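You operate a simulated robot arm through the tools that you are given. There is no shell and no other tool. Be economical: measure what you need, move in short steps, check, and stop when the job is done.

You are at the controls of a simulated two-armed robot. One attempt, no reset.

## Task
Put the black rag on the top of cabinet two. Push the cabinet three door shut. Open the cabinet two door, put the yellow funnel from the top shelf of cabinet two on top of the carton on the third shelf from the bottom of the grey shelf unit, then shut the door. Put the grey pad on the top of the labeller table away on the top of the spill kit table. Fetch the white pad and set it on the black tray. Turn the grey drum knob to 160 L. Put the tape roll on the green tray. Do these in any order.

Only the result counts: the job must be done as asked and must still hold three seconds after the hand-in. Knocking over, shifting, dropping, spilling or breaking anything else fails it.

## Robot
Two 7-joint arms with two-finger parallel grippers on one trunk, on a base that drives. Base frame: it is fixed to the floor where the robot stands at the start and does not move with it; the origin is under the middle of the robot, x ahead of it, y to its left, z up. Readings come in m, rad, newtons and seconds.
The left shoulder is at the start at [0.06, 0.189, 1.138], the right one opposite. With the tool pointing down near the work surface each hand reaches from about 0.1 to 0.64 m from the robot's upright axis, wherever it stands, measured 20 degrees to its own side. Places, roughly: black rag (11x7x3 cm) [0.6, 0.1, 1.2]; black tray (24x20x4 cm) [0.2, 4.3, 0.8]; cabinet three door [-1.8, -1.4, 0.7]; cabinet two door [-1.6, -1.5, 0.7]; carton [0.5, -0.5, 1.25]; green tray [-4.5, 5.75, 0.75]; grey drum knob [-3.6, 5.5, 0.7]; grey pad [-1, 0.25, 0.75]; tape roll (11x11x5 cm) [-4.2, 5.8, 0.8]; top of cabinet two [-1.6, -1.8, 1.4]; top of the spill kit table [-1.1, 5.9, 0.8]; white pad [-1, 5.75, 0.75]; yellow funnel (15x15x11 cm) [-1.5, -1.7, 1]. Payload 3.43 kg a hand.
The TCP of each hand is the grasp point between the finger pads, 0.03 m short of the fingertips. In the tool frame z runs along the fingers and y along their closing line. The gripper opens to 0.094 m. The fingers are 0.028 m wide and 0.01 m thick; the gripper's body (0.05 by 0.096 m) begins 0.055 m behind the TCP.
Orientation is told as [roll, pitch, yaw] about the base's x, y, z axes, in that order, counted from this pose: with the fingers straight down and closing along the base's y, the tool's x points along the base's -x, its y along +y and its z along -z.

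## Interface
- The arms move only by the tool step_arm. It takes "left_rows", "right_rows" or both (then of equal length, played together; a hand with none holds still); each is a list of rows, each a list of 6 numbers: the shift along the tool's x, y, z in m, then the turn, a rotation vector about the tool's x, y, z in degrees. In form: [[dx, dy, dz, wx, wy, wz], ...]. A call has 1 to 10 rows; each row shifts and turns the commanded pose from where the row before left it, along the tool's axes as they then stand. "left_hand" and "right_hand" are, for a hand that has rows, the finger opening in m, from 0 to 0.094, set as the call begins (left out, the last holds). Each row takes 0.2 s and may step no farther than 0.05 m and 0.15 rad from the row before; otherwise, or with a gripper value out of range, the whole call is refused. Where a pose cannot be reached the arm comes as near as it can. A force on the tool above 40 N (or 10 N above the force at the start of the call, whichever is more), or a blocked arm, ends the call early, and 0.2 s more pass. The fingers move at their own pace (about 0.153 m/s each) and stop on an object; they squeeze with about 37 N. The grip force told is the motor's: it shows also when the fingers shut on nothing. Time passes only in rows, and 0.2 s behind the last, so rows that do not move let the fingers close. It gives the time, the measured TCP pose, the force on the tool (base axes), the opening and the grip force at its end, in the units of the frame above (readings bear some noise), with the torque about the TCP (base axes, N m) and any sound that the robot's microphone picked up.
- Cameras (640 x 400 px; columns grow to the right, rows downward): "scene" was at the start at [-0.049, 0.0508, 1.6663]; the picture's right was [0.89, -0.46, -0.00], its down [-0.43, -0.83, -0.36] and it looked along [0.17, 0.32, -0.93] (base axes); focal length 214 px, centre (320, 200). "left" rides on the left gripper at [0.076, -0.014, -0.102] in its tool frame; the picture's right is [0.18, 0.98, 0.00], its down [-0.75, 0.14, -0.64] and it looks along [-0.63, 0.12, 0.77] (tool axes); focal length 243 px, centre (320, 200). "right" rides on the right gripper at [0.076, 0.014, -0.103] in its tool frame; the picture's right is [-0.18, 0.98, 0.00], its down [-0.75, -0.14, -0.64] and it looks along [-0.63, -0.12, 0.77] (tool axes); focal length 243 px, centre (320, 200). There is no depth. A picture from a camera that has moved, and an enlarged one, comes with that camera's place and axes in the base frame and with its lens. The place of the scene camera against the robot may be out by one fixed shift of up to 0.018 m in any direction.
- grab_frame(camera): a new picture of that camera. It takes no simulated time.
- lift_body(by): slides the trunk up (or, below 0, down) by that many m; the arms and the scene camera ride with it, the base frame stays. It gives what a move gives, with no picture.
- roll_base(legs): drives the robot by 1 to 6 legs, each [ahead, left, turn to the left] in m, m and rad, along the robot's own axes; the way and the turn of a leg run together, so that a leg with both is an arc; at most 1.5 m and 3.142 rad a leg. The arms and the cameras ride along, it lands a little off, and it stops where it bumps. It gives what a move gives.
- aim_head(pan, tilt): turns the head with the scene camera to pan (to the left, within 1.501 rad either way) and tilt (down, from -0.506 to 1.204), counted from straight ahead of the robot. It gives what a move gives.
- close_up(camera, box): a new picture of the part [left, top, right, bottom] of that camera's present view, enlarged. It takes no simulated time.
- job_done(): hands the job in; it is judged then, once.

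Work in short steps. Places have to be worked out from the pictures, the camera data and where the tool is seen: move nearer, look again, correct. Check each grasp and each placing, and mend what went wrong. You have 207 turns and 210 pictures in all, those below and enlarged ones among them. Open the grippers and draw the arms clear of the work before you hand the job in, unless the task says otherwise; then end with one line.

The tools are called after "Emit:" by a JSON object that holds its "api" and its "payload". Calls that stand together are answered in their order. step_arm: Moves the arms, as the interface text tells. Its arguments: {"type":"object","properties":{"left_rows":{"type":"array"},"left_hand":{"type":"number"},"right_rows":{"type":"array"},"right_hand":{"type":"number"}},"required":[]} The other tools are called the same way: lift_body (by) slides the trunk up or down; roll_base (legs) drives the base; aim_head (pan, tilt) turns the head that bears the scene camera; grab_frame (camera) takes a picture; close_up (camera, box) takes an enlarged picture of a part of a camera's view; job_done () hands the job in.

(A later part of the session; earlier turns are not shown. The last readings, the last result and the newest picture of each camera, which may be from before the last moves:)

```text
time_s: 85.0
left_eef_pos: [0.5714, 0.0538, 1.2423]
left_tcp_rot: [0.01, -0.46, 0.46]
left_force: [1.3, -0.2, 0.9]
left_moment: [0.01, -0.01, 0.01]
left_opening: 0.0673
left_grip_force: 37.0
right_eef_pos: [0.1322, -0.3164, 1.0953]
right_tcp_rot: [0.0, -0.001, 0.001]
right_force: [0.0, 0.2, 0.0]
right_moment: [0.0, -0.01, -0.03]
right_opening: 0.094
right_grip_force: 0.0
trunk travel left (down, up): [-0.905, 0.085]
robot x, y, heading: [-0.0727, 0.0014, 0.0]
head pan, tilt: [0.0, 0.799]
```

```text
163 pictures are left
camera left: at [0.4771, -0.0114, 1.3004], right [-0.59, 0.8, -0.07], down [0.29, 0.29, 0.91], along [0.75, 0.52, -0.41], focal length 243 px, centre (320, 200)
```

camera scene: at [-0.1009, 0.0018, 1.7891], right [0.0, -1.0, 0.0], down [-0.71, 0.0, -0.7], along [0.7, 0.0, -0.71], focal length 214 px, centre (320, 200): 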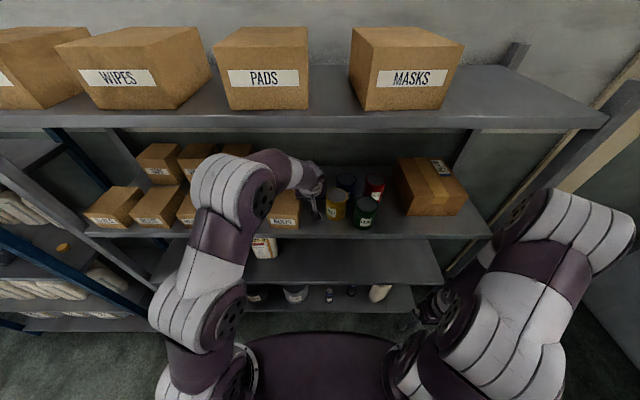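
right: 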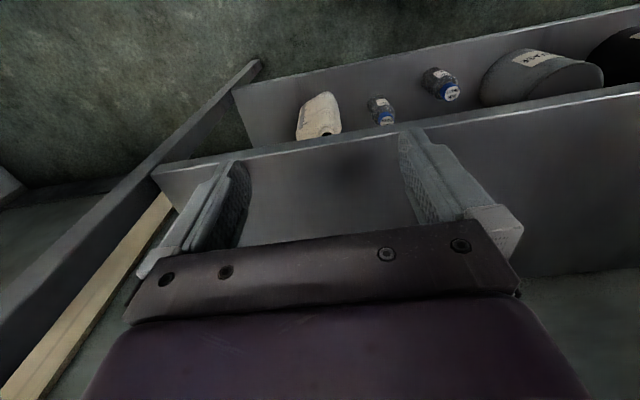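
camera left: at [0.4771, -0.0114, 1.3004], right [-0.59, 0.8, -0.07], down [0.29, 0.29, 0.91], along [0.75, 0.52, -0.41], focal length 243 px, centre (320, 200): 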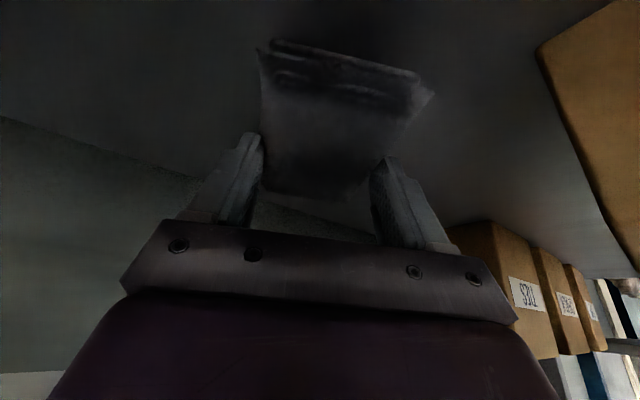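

Grasped (6.7 cm). I lift straight up.

Emit:
{"api": "step_arm", "payload": {"left_rows": [[-0.013, 0, -0.027, 0, 0, 0], [-0.013, 0, -0.027, 0, 0, 0], [-0.013, 0, -0.027, 0, 0, 0], [0, 0, 0, 0, 0, 0]]}}

Emit:
{"api": "grab_frame", "payload": {"camera": "scene"}}

```text
time_s: 86.0
left_eef_pos: [0.547, 0.0638, 1.292]
left_tcp_rot: [0.033, -0.439, 0.451]
left_force: [0.5, 1.0, -0.5]
left_moment: [0.03, 0.0, -0.04]
left_opening: 0.0673
left_grip_force: 36.7
left hand out of reach, approached as far as the arm can: row 2, 3
right_eef_pos: [0.1351, -0.319, 1.0907]
right_tcp_rot: [0.001, 0.003, 0.003]
right_force: [-0.5, 0.8, 1.1]
right_moment: [-0.02, 0.03, 0.01]
right_opening: 0.094
right_grip_force: 0.1
trunk travel left (down, up): [-0.905, 0.085]
robot x, y, heading: [-0.0722, 0.0052, 0.006]
head pan, tilt: [0.0, 0.799]
```

```text
162 pictures are left
camera scene: at [-0.063, 0.0, 1.7864], right [0.0, -1.0, 0.0], down [-0.72, 0.0, -0.7], along [0.7, 0.0, -0.72], focal length 214 px, centre (320, 200)
```

scene: 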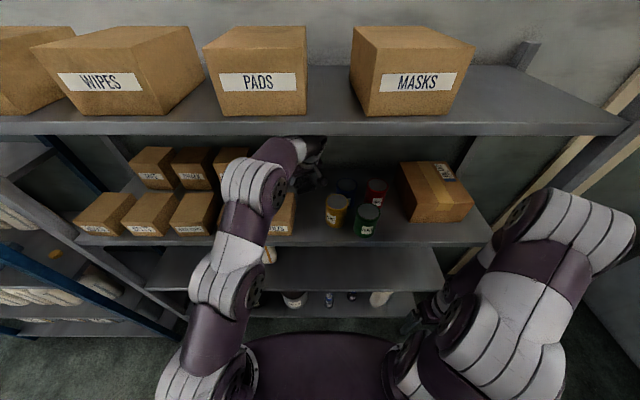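

Upward reach is limited; pitching the hand further forward lets it go higher. I pitch 32° more while rising.

Emit:
{"api": "step_arm", "payload": {"left_rows": [[-0.008, 0, -0.018, 0, -8, 0], [-0.011, 0, -0.017, 0, -8, 0], [-0.013, 0, -0.015, 0, -8, 0], [-0.015, 0, -0.013, 0, -8, 0], [-0.0168, 0, -0.0108, 0, 0, 0], [0, 0, 0, 0, 0, 0]]}}

Emit:
{"api": "grab_frame", "payload": {"camera": "left"}}

```text
time_s: 87.5
left_eef_pos: [0.5372, 0.0679, 1.3959]
left_tcp_rot: [0.052, -1.002, 0.419]
left_force: [0.7, 0.4, -0.4]
left_moment: [0.0, 0.0, 0.0]
left_opening: 0.0671
left_grip_force: 36.8
right_eef_pos: [0.1275, -0.3119, 1.0949]
right_tcp_rot: [-0.005, -0.003, 0.003]
right_force: [-0.7, -0.4, 0.2]
right_moment: [0.01, -0.04, -0.01]
right_opening: 0.0941
right_grip_force: 0.1
trunk travel left (down, up): [-0.905, 0.085]
robot x, y, heading: [-0.0748, -0.0018, 0.005]
head pan, tilt: [0.0, 0.799]
```

```text
161 pictures are left
camera left: at [0.43, -0.0026, 1.3874], right [-0.53, 0.84, -0.13], down [-0.17, 0.04, 0.98], along [0.83, 0.54, 0.12], focal length 243 px, centre (320, 200)
```

left: 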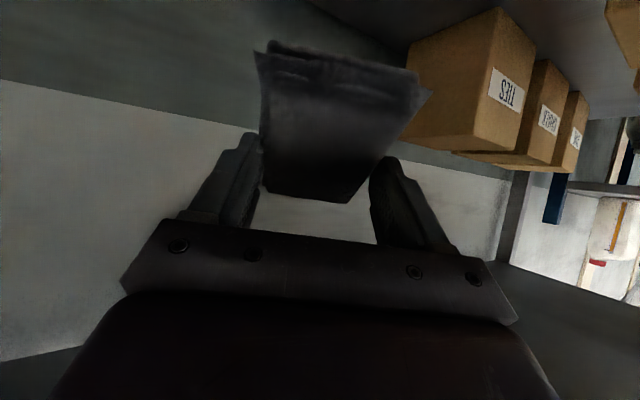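

Rag bottom is now about 1.33, clear of cans and boxes. I drive straight back.

Emit:
{"api": "roll_base", "payload": {"legs": [[-0.28, 0, 0]]}}

Emit:
{"api": "aim_head", "payload": {"pan": 0.0, "tilt": 0.7}}

Emit:
{"api": "grab_frame", "payload": {"camera": "scene"}}

```text
time_s: 89.4
left_eef_pos: [0.264, 0.0591, 1.4098]
left_tcp_rot: [0.018, -1.019, 0.442]
left_force: [0.1, 0.3, -0.4]
left_moment: [0.0, 0.02, -0.02]
left_opening: 0.0668
left_grip_force: 37.3
right_eef_pos: [-0.1524, -0.3191, 1.0955]
right_tcp_rot: [0.001, 0.0, -0.006]
right_force: [-0.4, -1.0, -0.1]
right_moment: [0.02, -0.01, -0.02]
right_opening: 0.094
right_grip_force: 0.2
trunk travel left (down, up): [-0.905, 0.085]
robot x, y, heading: [-0.3564, 0.0027, -0.002]
head pan, tilt: [0.0, 0.799]
```

```text
time_s: 90.1
left_eef_pos: [0.2626, 0.0594, 1.4098]
left_tcp_rot: [0.018, -1.018, 0.444]
left_force: [0.2, 0.4, -0.8]
left_moment: [-0.01, 0.02, 0.0]
left_opening: 0.0671
left_grip_force: 36.7
right_eef_pos: [-0.1526, -0.3184, 1.0952]
right_tcp_rot: [0.0, 0.0, -0.005]
right_force: [0.0, -1.3, 0.4]
right_moment: [0.01, 0.01, -0.02]
right_opening: 0.0942
right_grip_force: 0.1
trunk travel left (down, up): [-0.905, 0.085]
robot x, y, heading: [-0.3538, -0.0006, -0.002]
head pan, tilt: [0.0, 0.7]
```

```text
160 pictures are left
camera scene: at [-0.3454, 0.0018, 1.7972], right [0.0, -1.0, 0.0], down [-0.64, 0.0, -0.76], along [0.76, 0.0, -0.64], focal length 214 px, centre (320, 200)
```

scene: 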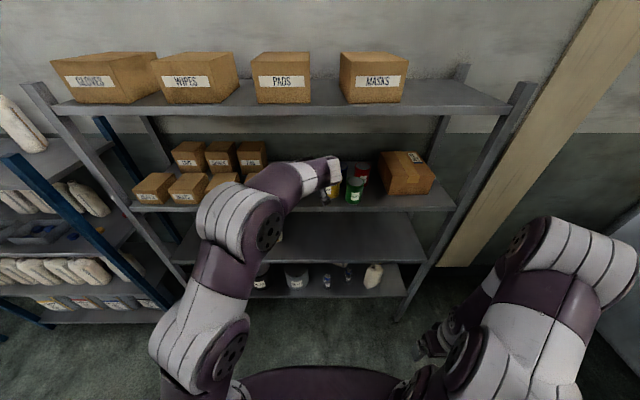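

Clear of the shelf with the rag. I fold the arm in, then turn right toward the cabinets for a look.

Emit:
{"api": "step_arm", "payload": {"left_rows": [[0.026, 0.01, -0.0415, 0, 0, 0], [0.026, 0.01, -0.0415, 0, 0, 0], [0.026, 0.01, -0.0415, 0, 0, 0], [0.026, 0.01, -0.0415, 0, 0, 0], [0, 0, 0, 0, 0, 0]]}}

Emit:
{"api": "roll_base", "payload": {"legs": [[0, 0, -1.57], [0.45, 0, 0], [0, -0.5, 0]]}}

Emit:
{"api": "aim_head", "payload": {"pan": -0.4, "tilt": 0.5}}

Emit:
{"api": "grab_frame", "payload": {"camera": "scene"}}

```text
time_s: 91.3
left_eef_pos: [0.1325, 0.0325, 1.398]
left_tcp_rot: [0.015, -1.019, 0.443]
left_force: [-0.1, 0.8, 0.5]
left_moment: [-0.03, 0.05, -0.02]
left_opening: 0.0667
left_grip_force: 38.0
left hand out of reach, approached as far as the arm can: row 3, 4
right_eef_pos: [-0.153, -0.3185, 1.0948]
right_tcp_rot: [-0.001, 0.0, -0.004]
right_force: [0.9, 0.1, 0.9]
right_moment: [-0.01, -0.02, 0.0]
right_opening: 0.0942
right_grip_force: 0.0
trunk travel left (down, up): [-0.905, 0.085]
robot x, y, heading: [-0.3562, -0.0002, -0.002]
head pan, tilt: [0.0, 0.7]
```

```text
time_s: 100.4
left_eef_pos: [-0.8058, -0.9508, 1.397]
left_tcp_rot: [0.012, -1.02, -1.092]
left_force: [0.8, -1.0, -0.3]
left_moment: [0.02, 0.01, 0.01]
left_opening: 0.0667
left_grip_force: 37.7
right_eef_pos: [-1.1668, -0.6775, 1.0947]
right_tcp_rot: [-0.001, 0.0, -1.54]
right_force: [1.0, 0.5, -0.3]
right_moment: [-0.02, 0.03, 0.02]
right_opening: 0.0941
right_grip_force: 0.1
trunk travel left (down, up): [-0.905, 0.085]
robot x, y, heading: [-0.8552, -0.4665, -1.54]
head pan, tilt: [0.0, 0.7]
```

```text
time_s: 101.3
left_eef_pos: [-0.8072, -0.9503, 1.3967]
left_tcp_rot: [0.014, -1.017, -1.095]
left_force: [-0.1, -0.3, -0.9]
left_moment: [0.0, -0.03, -0.05]
left_opening: 0.0666
left_grip_force: 37.3
right_eef_pos: [-1.1679, -0.6768, 1.0949]
right_tcp_rot: [-0.001, 0.0, -1.541]
right_force: [-0.8, -0.1, 0.0]
right_moment: [0.0, -0.01, -0.01]
right_opening: 0.094
right_grip_force: 0.1
trunk travel left (down, up): [-0.905, 0.085]
robot x, y, heading: [-0.8562, -0.4648, -1.543]
head pan, tilt: [-0.4, 0.499]
```

```text
159 pictures are left
camera scene: at [-0.9056, -0.4878, 1.8149], right [-0.93, 0.36, 0.0], down [0.17, 0.45, -0.88], along [-0.32, -0.82, -0.48], focal length 214 px, centre (320, 200)
```

scene: 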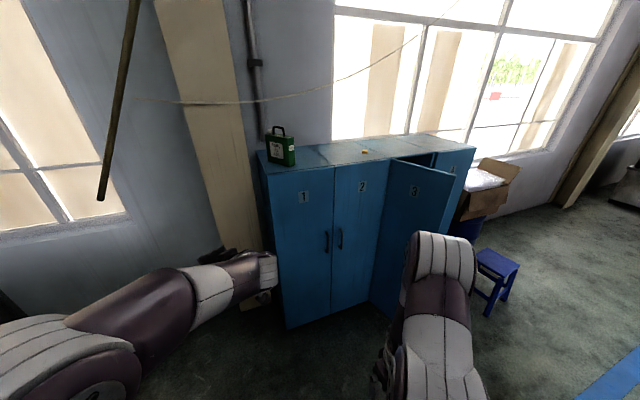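

I zoom on the cabinets.

Emit:
{"api": "close_up", "payload": {"camera": "scene", "box": [250, 120, 490, 320]}}

```text
2.00 times, centred on (370, 220) of scene
camera zoom: at [-0.9056, -0.4878, 1.8149], right [-0.93, 0.36, 0.0], down [0.17, 0.45, -0.88], along [-0.32, -0.82, -0.48], focal length 429 px, centre (220, 160)
```

zoom: 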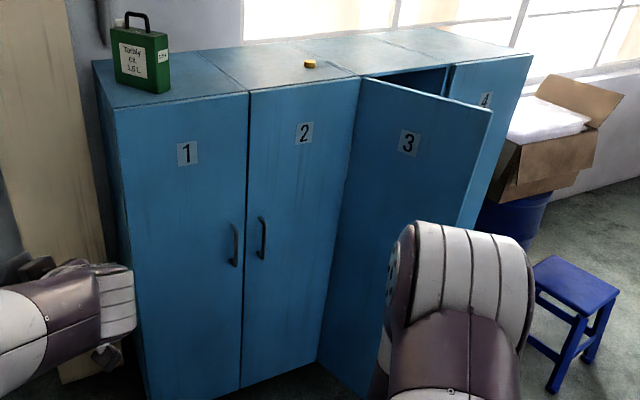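

Cabinet two spans x −1.40…−1.78 with its front at y≈−1.54 and top at about 1.4. Door three is hinged at x≈−1.78 and about 60° open. I raise the trunk and drive toward cabinet two to place the rag.

Emit:
{"api": "lift_body", "payload": {"by": 0.08}}

Emit:
{"api": "roll_base", "payload": {"legs": [[0, 0, -0.028], [0, -0.6, 0], [0.4, 0, 0]]}}

Emit:
{"api": "aim_head", "payload": {"pan": 0.0, "tilt": 0.6}}

Emit:
{"api": "grab_frame", "payload": {"camera": "scene"}}

Emit:
{"api": "grab_frame", "payload": {"camera": "left"}}

```text
time_s: 102.4
left_eef_pos: [-0.8069, -0.9517, 1.4773]
left_tcp_rot: [0.017, -1.018, -1.095]
left_force: [1.0, -0.7, -1.1]
left_moment: [0.0, 0.02, -0.01]
left_opening: 0.0668
left_grip_force: 36.8
right_eef_pos: [-1.1668, -0.6778, 1.1745]
right_tcp_rot: [0.0, -0.002, -1.543]
right_force: [0.5, -0.3, -0.1]
right_moment: [-0.01, -0.01, -0.02]
right_opening: 0.094
right_grip_force: 0.0
trunk travel left (down, up): [-0.985, 0.005]
robot x, y, heading: [-0.855, -0.4661, -1.541]
head pan, tilt: [-0.4, 0.499]
```

```text
time_s: 108.2
left_eef_pos: [-1.4127, -1.3327, 1.4774]
left_tcp_rot: [0.013, -1.02, -1.124]
left_force: [0.4, -0.2, -0.7]
left_moment: [0.02, 0.02, -0.05]
left_opening: 0.0667
left_grip_force: 36.9
right_eef_pos: [-1.7656, -1.047, 1.1738]
right_tcp_rot: [0.0, -0.002, -1.575]
right_force: [-0.1, -0.2, 0.4]
right_moment: [-0.01, -0.02, -0.02]
right_opening: 0.094
right_grip_force: 0.0
trunk travel left (down, up): [-0.985, 0.005]
robot x, y, heading: [-1.4459, -0.8433, -1.571]
head pan, tilt: [-0.4, 0.499]
```

```text
time_s: 109.0
left_eef_pos: [-1.4129, -1.3358, 1.4751]
left_tcp_rot: [0.014, -1.02, -1.126]
left_force: [0.0, 0.2, 0.2]
left_moment: [0.02, 0.04, 0.02]
left_opening: 0.0667
left_grip_force: 37.0
right_eef_pos: [-1.7642, -1.0498, 1.1745]
right_tcp_rot: [0.001, 0.0, -1.576]
right_force: [-0.4, -0.2, 0.3]
right_moment: [-0.01, 0.01, 0.03]
right_opening: 0.0939
right_grip_force: 0.1
trunk travel left (down, up): [-0.985, 0.005]
robot x, y, heading: [-1.4455, -0.8478, -1.574]
head pan, tilt: [0.0, 0.6]
```

```text
157 pictures are left
camera scene: at [-1.4617, -0.875, 1.8859], right [-1.0, 0.0, 0.0], down [0.0, 0.57, -0.82], along [0.0, -0.82, -0.57], focal length 214 px, centre (320, 200)
```

scene: 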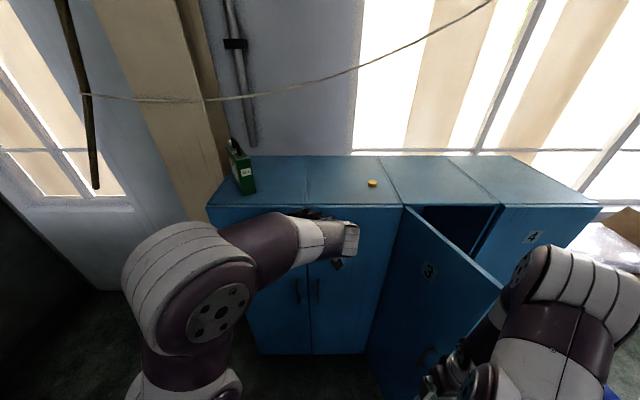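

```text
156 pictures are left
camera left: at [-1.4813, -1.2295, 1.4658], right [0.84, 0.52, -0.15], down [0.05, 0.19, 0.98], along [0.54, -0.83, 0.13], focal length 243 px, centre (320, 200)
```

left: 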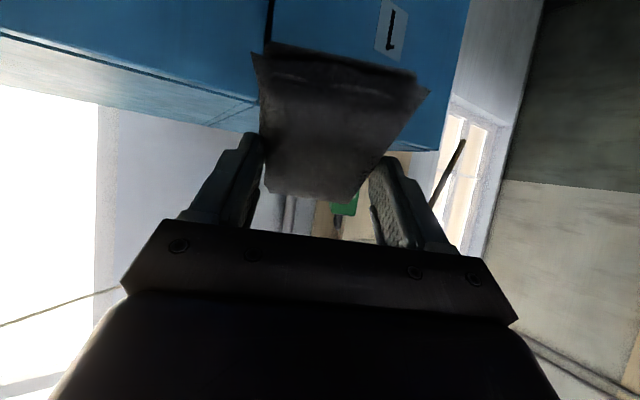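

The cabinet top is at z≈1.395; a small yellow item lies near [−1.70, −1.71], so I aim for [−1.53, −1.65]. I test how high the hand can be with less pitch.

Emit:
{"api": "step_arm", "payload": {"left_rows": [[0, 0, 0, 0, 8, 0], [0, 0, 0, 0, 8, 0], [0, 0, 0, 0, 8, 0], [0, 0, 0, 0, 0, 0]]}}

```text
time_s: 110.0
left_eef_pos: [-1.4132, -1.3335, 1.4738]
left_tcp_rot: [0.008, -0.599, -1.119]
left_force: [0.4, -0.6, -1.0]
left_moment: [0.0, -0.02, -0.01]
left_opening: 0.0665
left_grip_force: 37.1
left hand out of reach, approached as far as the arm can: row 3
right_eef_pos: [-1.7647, -1.0493, 1.1746]
right_tcp_rot: [0.001, 0.001, -1.574]
right_force: [0.3, 0.6, 0.5]
right_moment: [0.03, 0.06, 0.02]
right_opening: 0.0938
right_grip_force: 0.1
trunk travel left (down, up): [-0.985, 0.005]
robot x, y, heading: [-1.4476, -0.8478, -1.572]
head pan, tilt: [0.0, 0.6]
```

At closer range 34° works at z 1.474. Before placing, the open door three would crowd my right arm, so I shut it first with the right fist: extend it forward while moving the left hand aside, then push using base moves.

Emit:
{"api": "step_arm", "payload": {"right_rows": [[-0.04, 0, 0, 0, 0, 0], [-0.04, 0, 0, 0, 0, 0], [-0.04, 0, 0, 0, 0, 0], [-0.03, 0, 0, 0, 0, 0], [0, 0, 0, 0, 0, 0]], "right_hand": 0.0, "left_rows": [[0, 0.03, 0, 0, 0, 0], [0, 0.03, 0, 0, 0, 0], [0, 0.03, 0, 0, 0, 0], [0, 0, 0, 0, 0, 0], [0, 0, 0, 0, 0, 0]]}}

Emit:
{"api": "roll_base", "payload": {"legs": [[0, -0.12, 0]]}}

Emit:
{"api": "aim_head", "payload": {"pan": -0.4, "tilt": 0.6}}

Emit:
{"api": "grab_frame", "payload": {"camera": "scene"}}

```text
time_s: 111.2
left_eef_pos: [-1.3314, -1.2958, 1.4728]
left_tcp_rot: [0.01, -0.599, -1.119]
left_force: [-0.3, 0.2, -1.1]
left_moment: [0.02, -0.02, 0.0]
left_opening: 0.0666
left_grip_force: 37.4
right_eef_pos: [-1.7678, -1.2018, 1.1728]
right_tcp_rot: [0.0, 0.001, -1.572]
right_force: [0.3, 1.0, 1.1]
right_moment: [0.03, -0.04, -0.05]
right_opening: 0.0
right_grip_force: 33.0
trunk travel left (down, up): [-0.985, 0.005]
robot x, y, heading: [-1.4481, -0.8513, -1.569]
head pan, tilt: [0.0, 0.6]
```

```text
time_s: 112.5
left_eef_pos: [-1.4445, -1.2932, 1.4724]
left_tcp_rot: [0.007, -0.597, -1.114]
left_force: [0.6, -0.3, -0.8]
left_moment: [-0.02, 0.01, 0.02]
left_opening: 0.0667
left_grip_force: 37.0
right_eef_pos: [-1.8836, -1.2023, 1.1746]
right_tcp_rot: [-0.003, 0.0, -1.569]
right_force: [0.5, 0.5, 0.1]
right_moment: [-0.03, 0.0, 0.01]
right_opening: 0.0
right_grip_force: 32.8
trunk travel left (down, up): [-0.985, 0.005]
robot x, y, heading: [-1.5671, -0.8469, -1.569]
head pan, tilt: [0.0, 0.6]
```

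```text
time_s: 113.3
left_eef_pos: [-1.4503, -1.293, 1.4742]
left_tcp_rot: [0.01, -0.599, -1.115]
left_force: [0.2, 0.6, -0.2]
left_moment: [-0.01, -0.02, 0.0]
left_opening: 0.0668
left_grip_force: 37.3
right_eef_pos: [-1.8881, -1.2019, 1.1738]
right_tcp_rot: [0.003, 0.0, -1.57]
right_force: [0.2, -1.5, -0.9]
right_moment: [-0.01, -0.02, -0.02]
right_opening: 0.0
right_grip_force: 33.6
trunk travel left (down, up): [-0.985, 0.005]
robot x, y, heading: [-1.5655, -0.8446, -1.565]
head pan, tilt: [-0.4, 0.6]
```

```text
155 pictures are left
camera scene: at [-1.6183, -0.8667, 1.8858], right [-0.92, 0.39, 0.0], down [0.22, 0.52, -0.82], along [-0.32, -0.76, -0.57], focal length 214 px, centre (320, 200)
```

scene: 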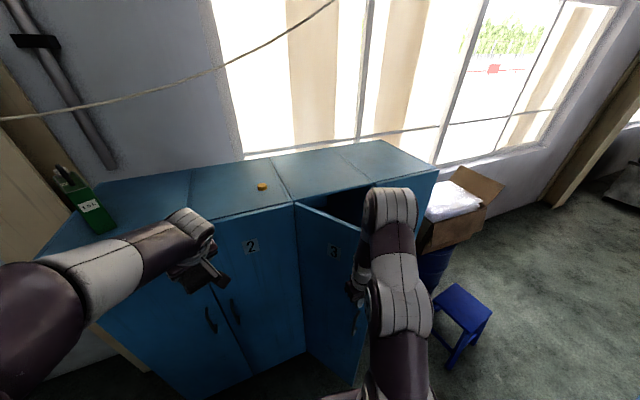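

The right fist is near the door's free edge. I push diagonally with the base.

Emit:
{"api": "roll_base", "payload": {"legs": [[0.12, -0.12, 0]]}}

Emit:
{"api": "grab_frame", "payload": {"camera": "scene"}}

```text
time_s: 114.8
left_eef_pos: [-1.5643, -1.4095, 1.4741]
left_tcp_rot: [0.006, -0.601, -1.115]
left_force: [0.1, -0.4, -0.1]
left_moment: [-0.01, 0.04, -0.02]
left_opening: 0.0667
left_grip_force: 37.4
right_eef_pos: [-2.0032, -1.3172, 1.1746]
right_tcp_rot: [-0.001, -0.003, -1.569]
right_force: [0.9, 0.0, -0.4]
right_moment: [-0.01, 0.04, 0.01]
right_opening: 0.0001
right_grip_force: 33.5
trunk travel left (down, up): [-0.985, 0.005]
robot x, y, heading: [-1.6865, -0.965, -1.571]
head pan, tilt: [-0.4, 0.6]
```

```text
154 pictures are left
camera scene: at [-1.7303, -0.9819, 1.886], right [-0.92, 0.39, 0.0], down [0.22, 0.52, -0.83], along [-0.32, -0.76, -0.56], focal length 214 px, centre (320, 200)
```

scene: 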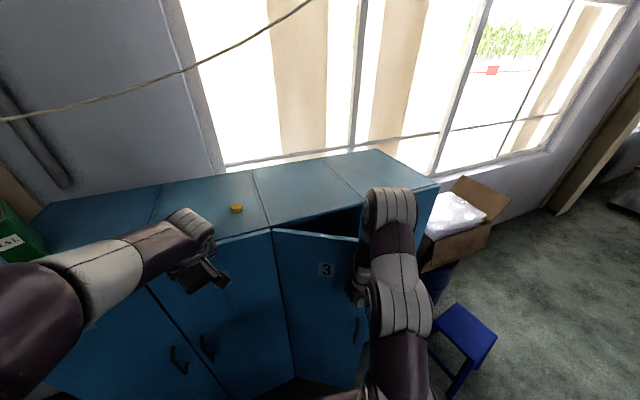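

Door three is closing with the push. I continue diagonally, more forward.

Emit:
{"api": "roll_base", "payload": {"legs": [[0.1, -0.06, 0]]}}

Emit:
{"api": "grab_frame", "payload": {"camera": "scene"}}

```text
time_s: 116.0
left_eef_pos: [-1.6233, -1.5076, 1.4738]
left_tcp_rot: [0.005, -0.6, -1.114]
left_force: [0.2, 0.0, 0.1]
left_moment: [-0.02, 0.02, -0.01]
left_opening: 0.0666
left_grip_force: 36.8
right_eef_pos: [-2.0605, -1.4156, 1.1752]
right_tcp_rot: [-0.002, -0.005, -1.571]
right_force: [0.0, -0.4, -0.5]
right_moment: [0.0, 0.0, 0.03]
right_opening: 0.0
right_grip_force: 32.7
trunk travel left (down, up): [-0.985, 0.005]
robot x, y, heading: [-1.7438, -1.0626, -1.569]
head pan, tilt: [-0.4, 0.6]
```

```text
153 pictures are left
camera scene: at [-1.7891, -1.0786, 1.8861], right [-0.92, 0.39, 0.0], down [0.22, 0.52, -0.83], along [-0.32, -0.76, -0.56], focal length 214 px, centre (320, 200)
```

scene: 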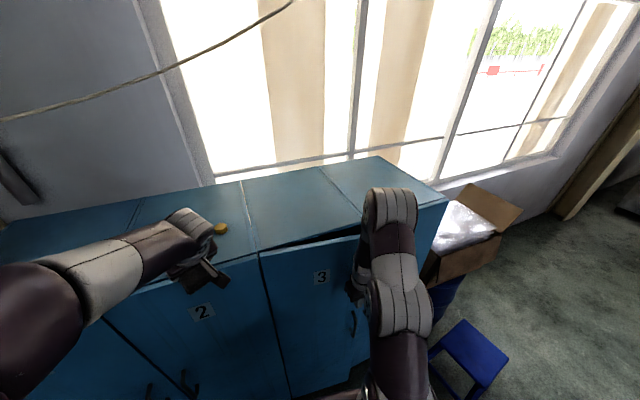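

Almost shut. I finish by pushing with the right arm forward until contact force shows.

Emit:
{"api": "step_arm", "payload": {"right_rows": [[-0.03, 0, 0, 0, 0, 0], [-0.03, 0, 0, 0, 0, 0], [-0.02, 0, 0, 0, 0, 0], [-0.015, 0, 0, 0, 0, 0], [-0.01, 0, 0, 0, 0, 0], [0, 0, 0, 0, 0, 0]]}}

Emit:
{"api": "grab_frame", "payload": {"camera": "scene"}}

```text
time_s: 116.8
left_eef_pos: [-1.6268, -1.5075, 1.4728]
left_tcp_rot: [0.008, -0.6, -1.117]
left_force: [0.0, -0.2, -0.8]
left_moment: [-0.01, 0.03, -0.02]
left_opening: 0.0667
left_grip_force: 36.9
right_eef_pos: [-2.0636, -1.4893, 1.1722]
right_tcp_rot: [0.003, 0.011, -1.572]
right_force: [1.8, 15.0, 10.7]
right_moment: [-1.98, 0.17, 0.02]
right_opening: 0.0002
right_grip_force: 33.3
trunk travel left (down, up): [-0.985, 0.005]
robot x, y, heading: [-1.7441, -1.0618, -1.569]
head pan, tilt: [-0.4, 0.6]
stopped in row 4 (right hand): the force on the tool passed its limit at 67 N (the readings are from after the stop); the commanded pose is now the measured one
```

```text
152 pictures are left
camera scene: at [-1.7929, -1.0803, 1.8859], right [-0.92, 0.39, 0.0], down [0.22, 0.52, -0.83], along [-0.32, -0.76, -0.56], focal length 214 px, centre (320, 200)
```

scene: 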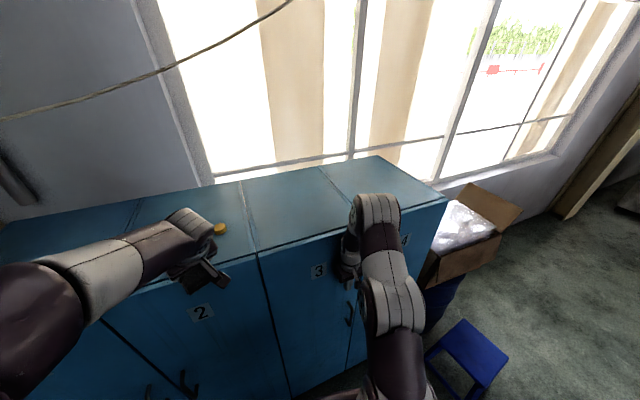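

Door three is shut. I retract the right hand and move the base so the rag is above the free part of cabinet two's top.

Emit:
{"api": "step_arm", "payload": {"right_rows": [[0.04, 0, 0, 0, 0, 0], [0.04, 0, 0, 0, 0, 0], [0.04, 0, 0, 0, 0, 0], [0.04, 0, 0, 0, 0, 0], [0.04, 0, 0, 0, 0, 0]]}}

Emit:
{"api": "roll_base", "payload": {"legs": [[0, 0.09, 0], [0.13, 0, 0]]}}

Emit:
{"api": "aim_head", "payload": {"pan": 0.0, "tilt": 0.7}}

Emit:
{"api": "grab_frame", "payload": {"camera": "scene"}}

Emit:
{"api": "grab_frame", "payload": {"camera": "left"}}

```text
time_s: 118.0
left_eef_pos: [-1.6272, -1.5074, 1.4743]
left_tcp_rot: [0.01, -0.6, -1.116]
left_force: [0.0, -0.1, 0.0]
left_moment: [-0.02, 0.0, -0.02]
left_opening: 0.0666
left_grip_force: 37.3
right_eef_pos: [-2.0634, -1.2904, 1.1778]
right_tcp_rot: [0.002, 0.007, -1.575]
right_force: [-0.2, 0.0, -0.6]
right_moment: [-0.07, 0.02, 0.0]
right_opening: 0.0
right_grip_force: 33.3
trunk travel left (down, up): [-0.985, 0.005]
robot x, y, heading: [-1.7425, -1.0634, -1.575]
head pan, tilt: [-0.4, 0.6]
```

```text
time_s: 120.0
left_eef_pos: [-1.5308, -1.6345, 1.4736]
left_tcp_rot: [0.005, -0.599, -1.114]
left_force: [0.7, 0.4, -0.1]
left_moment: [0.02, 0.04, -0.03]
left_opening: 0.0665
left_grip_force: 36.6
right_eef_pos: [-1.9696, -1.4185, 1.1783]
right_tcp_rot: [0.001, 0.011, -1.573]
right_force: [0.5, -0.2, -0.6]
right_moment: [0.0, 0.03, 0.03]
right_opening: 0.0
right_grip_force: 33.4
trunk travel left (down, up): [-0.985, 0.005]
robot x, y, heading: [-1.6492, -1.189, -1.571]
head pan, tilt: [-0.4, 0.6]
```

```text
time_s: 120.9
left_eef_pos: [-1.535, -1.6395, 1.4729]
left_tcp_rot: [0.012, -0.597, -1.117]
left_force: [0.7, 0.3, -0.3]
left_moment: [0.01, 0.01, -0.04]
left_opening: 0.0665
left_grip_force: 37.3
right_eef_pos: [-1.9715, -1.4214, 1.1754]
right_tcp_rot: [0.005, 0.012, -1.571]
right_force: [0.3, 0.1, -0.4]
right_moment: [0.0, 0.06, -0.03]
right_opening: 0.0001
right_grip_force: 32.9
trunk travel left (down, up): [-0.985, 0.005]
robot x, y, heading: [-1.6507, -1.1917, -1.571]
head pan, tilt: [0.0, 0.7]
```

```text
151 pictures are left
camera scene: at [-1.6674, -1.2172, 1.8772], right [-1.0, 0.0, 0.0], down [0.0, 0.65, -0.76], along [0.0, -0.76, -0.65], focal length 214 px, centre (320, 200)
```

scene: 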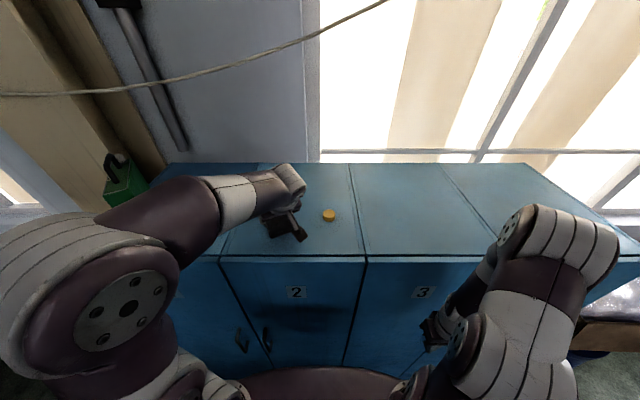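

```text
150 pictures are left
camera left: at [-1.6011, -1.5393, 1.5146], right [0.81, 0.57, -0.09], down [0.24, -0.18, 0.96], along [0.53, -0.8, -0.28], focal length 243 px, centre (320, 200)
```

left: 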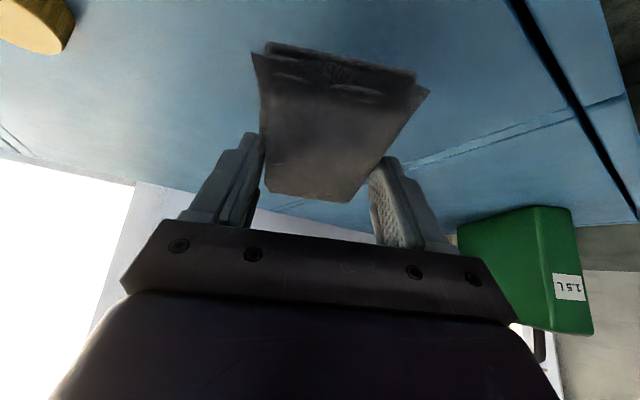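

Rag is over cabinet two's top, clear of the yellow item. I level it (rotate +8°) while lowering.

Emit:
{"api": "step_arm", "payload": {"left_rows": [[0.006, 0, 0.009, 0, 4, 0], [0.006, 0, 0.01, 0, 4, 0], [0.0035, 0, 0.007, 0, 0, 0], [0, 0, 0, 0, 0, 0]]}}

Emit:
{"api": "grab_frame", "payload": {"camera": "left"}}

```text
time_s: 121.9
left_eef_pos: [-1.5338, -1.6376, 1.4431]
left_tcp_rot: [0.01, -0.459, -1.116]
left_force: [-0.2, -0.4, 0.0]
left_moment: [0.0, -0.02, 0.04]
left_opening: 0.0667
left_grip_force: 37.2
right_eef_pos: [-1.9703, -1.4187, 1.1778]
right_tcp_rot: [0.003, 0.01, -1.573]
right_force: [0.4, 0.2, 0.4]
right_moment: [-0.03, 0.0, 0.0]
right_opening: 0.0001
right_grip_force: 33.2
trunk travel left (down, up): [-0.985, 0.005]
robot x, y, heading: [-1.6504, -1.1911, -1.57]
head pan, tilt: [0.0, 0.7]
```

```text
149 pictures are left
camera left: at [-1.597, -1.5432, 1.5011], right [0.81, 0.58, -0.07], down [0.29, -0.29, 0.91], along [0.51, -0.76, -0.41], focal length 243 px, centre (320, 200)
```

left: 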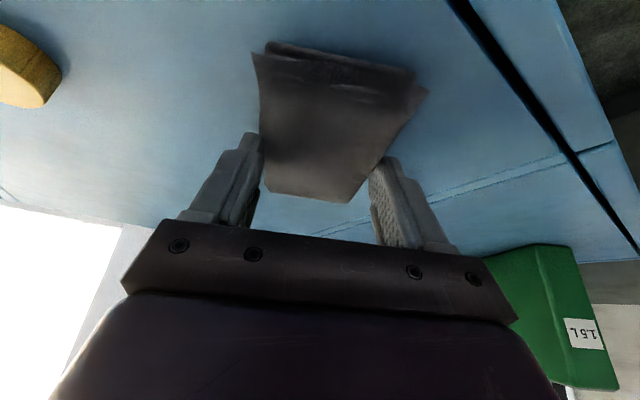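

Level again. I lower in small steps until contact.

Emit:
{"api": "step_arm", "payload": {"left_rows": [[0.0018, 0, 0.0036, 0, 0, 0], [0, 0, 0, 0, 0, 0]]}}

Emit:
{"api": "step_arm", "payload": {"left_rows": [[0.0013, 0, 0.0027, 0, 0, 0], [0, 0, 0, 0, 0, 0]]}}

Emit:
{"api": "step_arm", "payload": {"left_rows": [[0.0013, 0, 0.0027, 0, 0, 0], [0, 0, 0, 0, 0, 0]]}}

```text
time_s: 122.5
left_eef_pos: [-1.5341, -1.6369, 1.4418]
left_tcp_rot: [0.004, -0.464, -1.111]
left_force: [2.1, -5.5, 27.6]
left_moment: [0.02, 0.15, 0.09]
left_opening: 0.0668
left_grip_force: 36.9
right_eef_pos: [-1.9714, -1.4183, 1.1782]
right_tcp_rot: [0.004, 0.011, -1.57]
right_force: [-0.5, -0.2, 0.0]
right_moment: [0.0, 0.02, -0.01]
right_opening: 0.0
right_grip_force: 32.6
trunk travel left (down, up): [-0.985, 0.005]
robot x, y, heading: [-1.6518, -1.1897, -1.572]
head pan, tilt: [0.0, 0.7]
```

```text
time_s: 122.8
left_eef_pos: [-1.5344, -1.6373, 1.4406]
left_tcp_rot: [-0.001, -0.469, -1.11]
left_force: [2.3, 4.6, 12.9]
left_moment: [0.72, 0.06, -0.1]
left_opening: 0.0666
left_grip_force: 37.3
right_eef_pos: [-1.9713, -1.4189, 1.1779]
right_tcp_rot: [0.004, 0.01, -1.57]
right_force: [-0.1, -0.5, 0.1]
right_moment: [0.02, 0.04, -0.02]
right_opening: 0.0
right_grip_force: 33.0
trunk travel left (down, up): [-0.985, 0.005]
robot x, y, heading: [-1.6522, -1.1912, -1.572]
head pan, tilt: [0.0, 0.7]
stopped in row 1 (left hand): the force on the tool passed its limit at 43 N (the readings are from after the stop); the commanded pose is now the measured one
```

```text
time_s: 123.5
left_eef_pos: [-1.5338, -1.6372, 1.4413]
left_tcp_rot: [-0.008, -0.477, -1.11]
left_force: [4.8, -1.9, 39.9]
left_moment: [-0.07, -0.72, 0.12]
left_opening: 0.0668
left_grip_force: 37.1
right_eef_pos: [-1.9703, -1.4172, 1.1791]
right_tcp_rot: [0.003, 0.009, -1.571]
right_force: [-0.8, -0.5, 0.3]
right_moment: [0.01, -0.03, -0.03]
right_opening: 0.0001
right_grip_force: 33.1
trunk travel left (down, up): [-0.985, 0.005]
robot x, y, heading: [-1.6545, -1.1917, -1.573]
head pan, tilt: [0.0, 0.7]
```

The rag rests on the top (surface ≈1.404). I ease off, open, and lift away.

Emit:
{"api": "step_arm", "payload": {"left_rows": [[-0.0008, 0, -0.0016, 0, 0, 0], [0, 0, 0, 0, 0, 0]]}}

Emit:
{"api": "step_arm", "payload": {"left_rows": [[0, 0, 0, 0, 0, 0], [0, 0, 0, 0, 0, 0]], "left_hand": 0.094}}

Emit:
{"api": "step_arm", "payload": {"left_rows": [[-0.009, 0, -0.018, 0, 0, 0], [-0.009, 0, -0.018, 0, -5, 0], [0, 0, 0, 0, 0, 0]]}}

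Emit:
{"api": "grab_frame", "payload": {"camera": "left"}}

```text
time_s: 124.0
left_eef_pos: [-1.5339, -1.6373, 1.4417]
left_tcp_rot: [0.0, -0.471, -1.113]
left_force: [3.1, -4.9, 38.8]
left_moment: [-0.92, -0.29, -0.04]
left_opening: 0.0668
left_grip_force: 36.5
right_eef_pos: [-1.9719, -1.4182, 1.1788]
right_tcp_rot: [0.003, 0.011, -1.572]
right_force: [-0.3, -0.8, -0.2]
right_moment: [0.03, 0.03, 0.0]
right_opening: 0.0001
right_grip_force: 33.4
trunk travel left (down, up): [-0.985, 0.005]
robot x, y, heading: [-1.6482, -1.1918, -1.573]
head pan, tilt: [0.0, 0.7]
```

```text
time_s: 124.7
left_eef_pos: [-1.5338, -1.6376, 1.437]
left_tcp_rot: [0.004, -0.466, -1.112]
left_force: [0.8, 0.1, 0.0]
left_moment: [0.02, -0.01, 0.01]
left_opening: 0.0941
left_grip_force: 0.1
right_eef_pos: [-1.9704, -1.4185, 1.1776]
right_tcp_rot: [0.004, 0.01, -1.571]
right_force: [-0.3, 0.4, 0.4]
right_moment: [-0.01, -0.02, 0.02]
right_opening: 0.0
right_grip_force: 33.8
trunk travel left (down, up): [-0.985, 0.005]
robot x, y, heading: [-1.6515, -1.193, -1.572]
head pan, tilt: [0.0, 0.7]
```

```text
time_s: 125.5
left_eef_pos: [-1.5333, -1.6385, 1.4802]
left_tcp_rot: [0.003, -0.556, -1.111]
left_force: [-0.1, -0.7, -0.2]
left_moment: [0.0, -0.02, -0.03]
left_opening: 0.0939
left_grip_force: 0.0
right_eef_pos: [-1.9698, -1.4202, 1.1785]
right_tcp_rot: [0.002, 0.012, -1.57]
right_force: [-0.5, 0.2, -0.4]
right_moment: [0.03, 0.0, 0.0]
right_opening: 0.0002
right_grip_force: 32.8
trunk travel left (down, up): [-0.985, 0.005]
robot x, y, heading: [-1.6526, -1.1923, -1.573]
head pan, tilt: [0.0, 0.7]
```

```text
148 pictures are left
camera left: at [-1.5978, -1.5403, 1.5263], right [0.81, 0.58, -0.1], down [0.26, -0.21, 0.94], along [0.52, -0.79, -0.32], focal length 243 px, centre (320, 200)
```

left: 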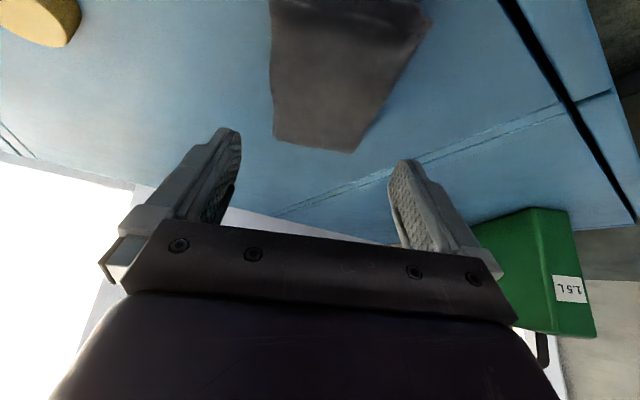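

Rag is placed flat on cabinet two. I back away and look at door two's handle.

Emit:
{"api": "roll_base", "payload": {"legs": [[-0.4, 0, 0]]}}

Emit:
{"api": "lift_body", "payload": {"by": -0.3}}

Emit:
{"api": "aim_head", "payload": {"pan": 0.15, "tilt": 0.6}}

Emit:
{"api": "grab_frame", "payload": {"camera": "scene"}}

```text
time_s: 128.0
left_eef_pos: [-1.5329, -1.2347, 1.4773]
left_tcp_rot: [0.003, -0.554, -1.115]
left_force: [0.1, -0.4, 0.1]
left_moment: [0.05, 0.0, 0.03]
left_opening: 0.094
left_grip_force: 0.0
right_eef_pos: [-1.9708, -1.0165, 1.1763]
right_tcp_rot: [0.002, 0.014, -1.575]
right_force: [-0.2, 0.6, -0.8]
right_moment: [-0.01, 0.04, -0.02]
right_opening: 0.0001
right_grip_force: 33.2
trunk travel left (down, up): [-0.985, 0.005]
robot x, y, heading: [-1.6537, -0.784, -1.571]
head pan, tilt: [0.0, 0.7]
```

```text
time_s: 131.0
left_eef_pos: [-1.5329, -1.2332, 1.1801]
left_tcp_rot: [0.002, -0.552, -1.114]
left_force: [-0.6, 0.1, 0.1]
left_moment: [-0.05, -0.01, 0.03]
left_opening: 0.0939
left_grip_force: 0.1
right_eef_pos: [-1.971, -1.0146, 0.8784]
right_tcp_rot: [0.004, 0.013, -1.572]
right_force: [-0.3, 0.2, 0.6]
right_moment: [0.03, -0.02, -0.01]
right_opening: 0.0
right_grip_force: 33.0
trunk travel left (down, up): [-0.685, 0.305]
robot x, y, heading: [-1.6514, -0.7886, -1.572]
head pan, tilt: [0.0, 0.7]
```

```text
time_s: 131.7
left_eef_pos: [-1.5325, -1.2332, 1.1778]
left_tcp_rot: [0.002, -0.552, -1.115]
left_force: [-0.3, 0.5, 0.7]
left_moment: [0.0, -0.02, 0.01]
left_opening: 0.0941
left_grip_force: 0.1
right_eef_pos: [-1.971, -1.0151, 0.8779]
right_tcp_rot: [0.004, 0.012, -1.574]
right_force: [0.7, -0.3, -0.1]
right_moment: [0.01, -0.01, 0.01]
right_opening: 0.0
right_grip_force: 33.5
trunk travel left (down, up): [-0.685, 0.305]
robot x, y, heading: [-1.6497, -0.7858, -1.576]
head pan, tilt: [0.15, 0.6]
```

```text
147 pictures are left
camera scene: at [-1.653, -0.8123, 1.5859], right [-0.99, -0.15, 0.0], down [-0.08, 0.56, -0.82], along [0.12, -0.82, -0.57], focal length 214 px, centre (320, 200)
```

scene: 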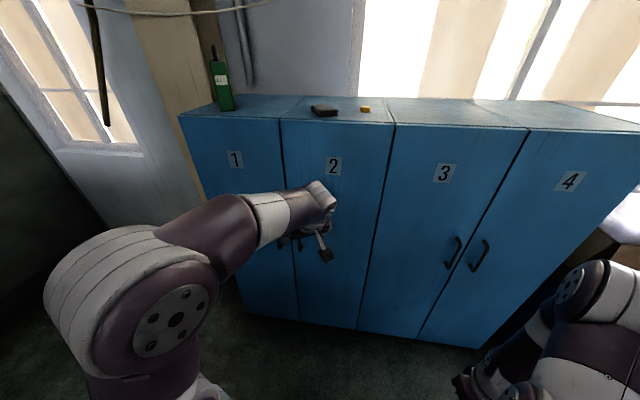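

The handles centre at z≈0.88; door two's is near x≈−1.45. I'll use the right hand, pointing forward and gripping the vertical bar. I pitch it to horizontal and drive left.

Emit:
{"api": "step_arm", "payload": {"right_rows": [[0, 0, 0, 0, -8.4, 0], [0, 0, 0, 0, -8.4, 0], [0, 0, 0, 0, -8.4, 0], [0, 0, 0, 0, -8.4, 0], [0, 0, 0, 0, -8.4, 0], [0, 0, 0, 0, -8.4, 0], [0, 0, 0, 0, -8.4, 0], [0, 0, 0, 0, -8.4, 0], [0, 0, 0, 0, -8.4, 0], [0, 0, 0, 0, -8.4, 0]], "right_hand": 0.094}}

Emit:
{"api": "roll_base", "payload": {"legs": [[0, 0.35, 0]]}}

Emit:
{"api": "aim_head", "payload": {"pan": -0.2, "tilt": 0.7}}

Emit:
{"api": "grab_frame", "payload": {"camera": "scene"}}

Emit:
{"api": "grab_frame", "payload": {"camera": "right"}}

```text
time_s: 133.9
left_eef_pos: [-1.5339, -1.2339, 1.1796]
left_tcp_rot: [0.004, -0.556, -1.115]
left_force: [0.8, 0.5, 0.7]
left_moment: [-0.02, 0.03, 0.0]
left_opening: 0.0941
left_grip_force: 0.1
right_eef_pos: [-1.9711, -1.0147, 0.8771]
right_tcp_rot: [0.038, -1.457, -1.609]
right_force: [0.0, -0.5, 0.9]
right_moment: [0.0, 0.01, -0.03]
right_opening: 0.0943
right_grip_force: 0.1
trunk travel left (down, up): [-0.685, 0.305]
robot x, y, heading: [-1.6516, -0.7863, -1.575]
head pan, tilt: [0.15, 0.6]
```

```text
time_s: 136.1
left_eef_pos: [-1.1859, -1.2345, 1.1785]
left_tcp_rot: [0.001, -0.553, -1.114]
left_force: [1.4, 0.2, 0.0]
left_moment: [-0.01, 0.03, -0.02]
left_opening: 0.094
left_grip_force: 0.0
right_eef_pos: [-1.6237, -1.0147, 0.8771]
right_tcp_rot: [0.027, -1.455, -1.601]
right_force: [1.2, -0.1, 1.3]
right_moment: [-0.01, 0.03, 0.01]
right_opening: 0.094
right_grip_force: 0.0
trunk travel left (down, up): [-0.685, 0.305]
robot x, y, heading: [-1.3037, -0.7889, -1.574]
head pan, tilt: [0.15, 0.6]
```

```text
time_s: 136.9
left_eef_pos: [-1.1868, -1.2351, 1.1787]
left_tcp_rot: [0.001, -0.556, -1.116]
left_force: [-0.8, 1.0, 0.3]
left_moment: [0.01, -0.03, 0.0]
left_opening: 0.0939
left_grip_force: 0.0
right_eef_pos: [-1.6249, -1.0149, 0.8769]
right_tcp_rot: [0.033, -1.454, -1.605]
right_force: [0.1, 0.5, 0.4]
right_moment: [0.0, -0.01, 0.01]
right_opening: 0.094
right_grip_force: 0.0
trunk travel left (down, up): [-0.685, 0.305]
robot x, y, heading: [-1.3027, -0.7866, -1.572]
head pan, tilt: [-0.201, 0.7]
```

```text
146 pictures are left
camera scene: at [-1.3372, -0.8086, 1.5773], right [-0.98, 0.2, 0.0], down [0.13, 0.63, -0.77], along [-0.15, -0.75, -0.64], focal length 214 px, centre (320, 200)
```

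scene: 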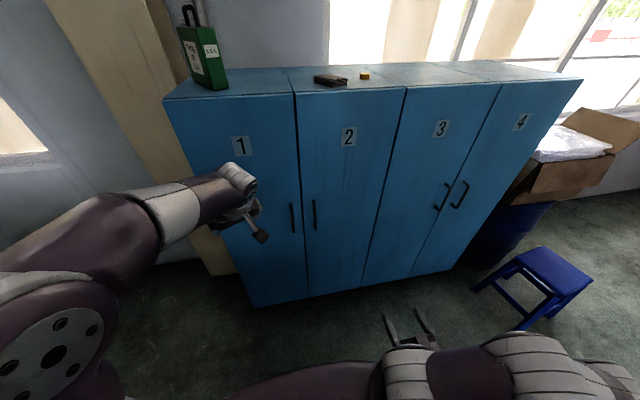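

```text
145 pictures are left
camera right: at [-1.6092, -0.9041, 0.8138], right [0.98, -0.02, 0.19], down [-0.14, 0.55, 0.82], along [-0.12, -0.83, 0.54], focal length 243 px, centre (320, 200)
```

right: 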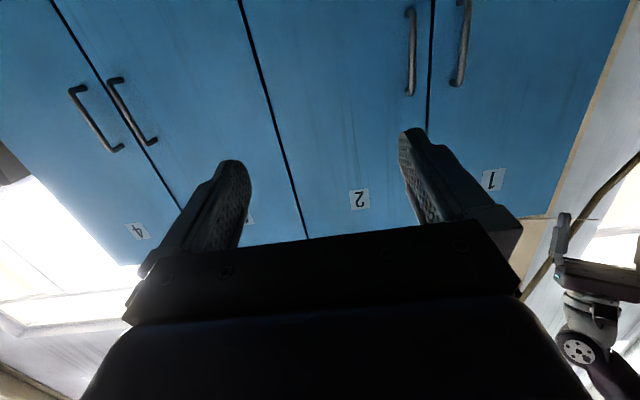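

Handle triangulates to about [−1.445, −1.47, 0.88]. I drive 10 cm closer, then move the right hand left and forward toward it.

Emit:
{"api": "roll_base", "payload": {"legs": [[0.1, 0, 0]]}}

Emit:
{"api": "step_arm", "payload": {"right_rows": [[0, 0.045, 0, 0, 0, 0], [0, 0.045, 0, 0, 0, 0], [0, 0.045, 0, 0, 0, 0], [0, 0.04, 0, 0, 0, 0], [0, 0, 0.045, 0, 0, 0], [0, 0, 0.045, 0, 0, 0], [0, 0, 0.045, 0, 0, 0], [0, 0, 0.045, 0, 0, 0], [0, 0, 0, 0, 0, 0]]}}

Emit:
{"api": "grab_frame", "payload": {"camera": "right"}}

```text
time_s: 138.1
left_eef_pos: [-1.1865, -1.3342, 1.1792]
left_tcp_rot: [0.002, -0.552, -1.116]
left_force: [0.1, -0.1, -0.1]
left_moment: [0.03, -0.03, 0.02]
left_opening: 0.0941
left_grip_force: 0.0
right_eef_pos: [-1.6239, -1.1141, 0.8762]
right_tcp_rot: [0.031, -1.454, -1.603]
right_force: [-0.1, -0.6, 0.6]
right_moment: [0.02, -0.03, -0.03]
right_opening: 0.0941
right_grip_force: 0.1
trunk travel left (down, up): [-0.685, 0.305]
robot x, y, heading: [-1.3065, -0.8868, -1.576]
head pan, tilt: [-0.201, 0.7]
```

```text
time_s: 140.3
left_eef_pos: [-1.1866, -1.3337, 1.18]
left_tcp_rot: [0.001, -0.554, -1.114]
left_force: [0.3, 0.5, 0.1]
left_moment: [-0.02, 0.03, -0.03]
left_opening: 0.0937
left_grip_force: 0.1
right_eef_pos: [-1.4182, -1.2112, 0.814]
right_tcp_rot: [-0.421, -1.369, -1.16]
right_force: [0.1, 0.6, 0.0]
right_moment: [-0.01, 0.0, 0.0]
right_opening: 0.094
right_grip_force: 0.1
right hand out of reach, approached as far as the arm can: row 3, 4, 5, 6, 7, 8
trunk travel left (down, up): [-0.685, 0.305]
robot x, y, heading: [-1.303, -0.8897, -1.569]
head pan, tilt: [-0.201, 0.7]
stopped in row 9 (right hand): the arm was blocked; the commanded pose is now the measured one
```

```text
144 pictures are left
camera right: at [-1.4085, -1.0959, 0.7571], right [0.99, -0.03, 0.1], down [-0.07, 0.49, 0.87], along [-0.08, -0.87, 0.49], focal length 243 px, centre (320, 200)
```

right: 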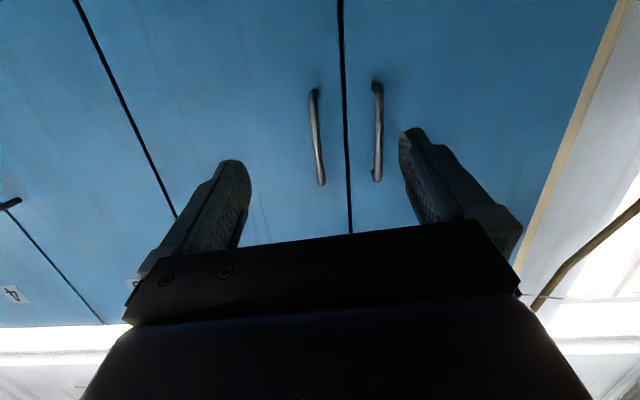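

The arm is limited across the body. I shift the base left 20 cm so the handle lies in front of the right shoulder, moving the hand right accordingly.

Emit:
{"api": "step_arm", "payload": {"right_rows": [[0, -0.02, -0.03, 0, 0, 0], [0, -0.045, 0, 0, 0, 0], [0, -0.045, 0, 0, 0, 0], [0, -0.045, 0, 0, 0, 0], [0, 0, 0, 0, 0, 0]]}}

Emit:
{"api": "roll_base", "payload": {"legs": [[0, 0.2, 0]]}}

Emit:
{"api": "grab_frame", "payload": {"camera": "right"}}

Emit:
{"api": "grab_frame", "payload": {"camera": "scene"}}

```text
time_s: 141.5
left_eef_pos: [-1.1869, -1.3322, 1.1803]
left_tcp_rot: [0.002, -0.553, -1.116]
left_force: [-0.3, -0.3, -0.4]
left_moment: [-0.01, 0.03, -0.02]
left_opening: 0.0941
left_grip_force: 0.1
right_eef_pos: [-1.4971, -1.1475, 0.8279]
right_tcp_rot: [-0.424, -1.367, -1.156]
right_force: [-0.2, -0.1, -0.3]
right_moment: [-0.03, -0.03, -0.01]
right_opening: 0.094
right_grip_force: 0.1
right hand out of reach, approached as far as the arm can: row 2, 3, 4
trunk travel left (down, up): [-0.685, 0.305]
robot x, y, heading: [-1.3055, -0.8833, -1.576]
head pan, tilt: [-0.201, 0.7]
```

```text
time_s: 143.1
left_eef_pos: [-0.9852, -1.3344, 1.1775]
left_tcp_rot: [0.0, -0.554, -1.114]
left_force: [0.4, 0.1, 1.0]
left_moment: [0.0, 0.0, -0.01]
left_opening: 0.094
left_grip_force: 0.0
right_eef_pos: [-1.2968, -1.1465, 0.8274]
right_tcp_rot: [-0.421, -1.368, -1.158]
right_force: [-0.1, 0.7, -0.1]
right_moment: [-0.03, -0.03, -0.03]
right_opening: 0.0942
right_grip_force: 0.1
trunk travel left (down, up): [-0.685, 0.305]
robot x, y, heading: [-1.0978, -0.8837, -1.573]
head pan, tilt: [-0.201, 0.7]
```

```text
143 pictures are left
camera right: at [-1.285, -1.0319, 0.7711], right [0.99, -0.04, 0.1], down [-0.07, 0.49, 0.87], along [-0.08, -0.87, 0.49], focal length 243 px, centre (320, 200)
```

right: 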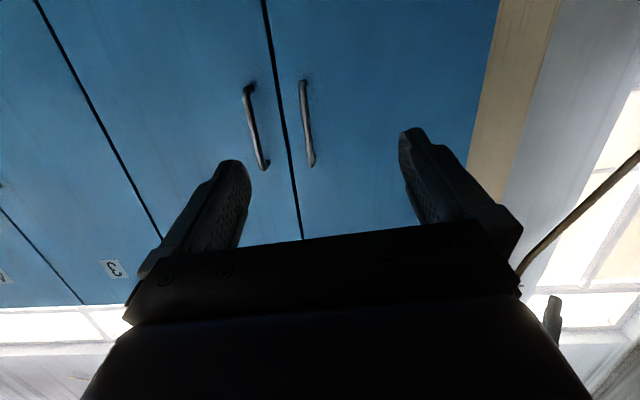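

```text
142 pictures are left
camera scene: at [-1.1344, -0.908, 1.5773], right [-0.98, 0.2, 0.0], down [0.13, 0.63, -0.77], along [-0.15, -0.75, -0.64], focal length 214 px, centre (320, 200)
```

scene: 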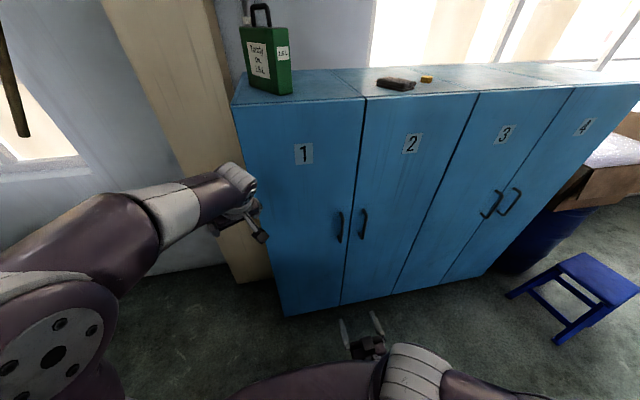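

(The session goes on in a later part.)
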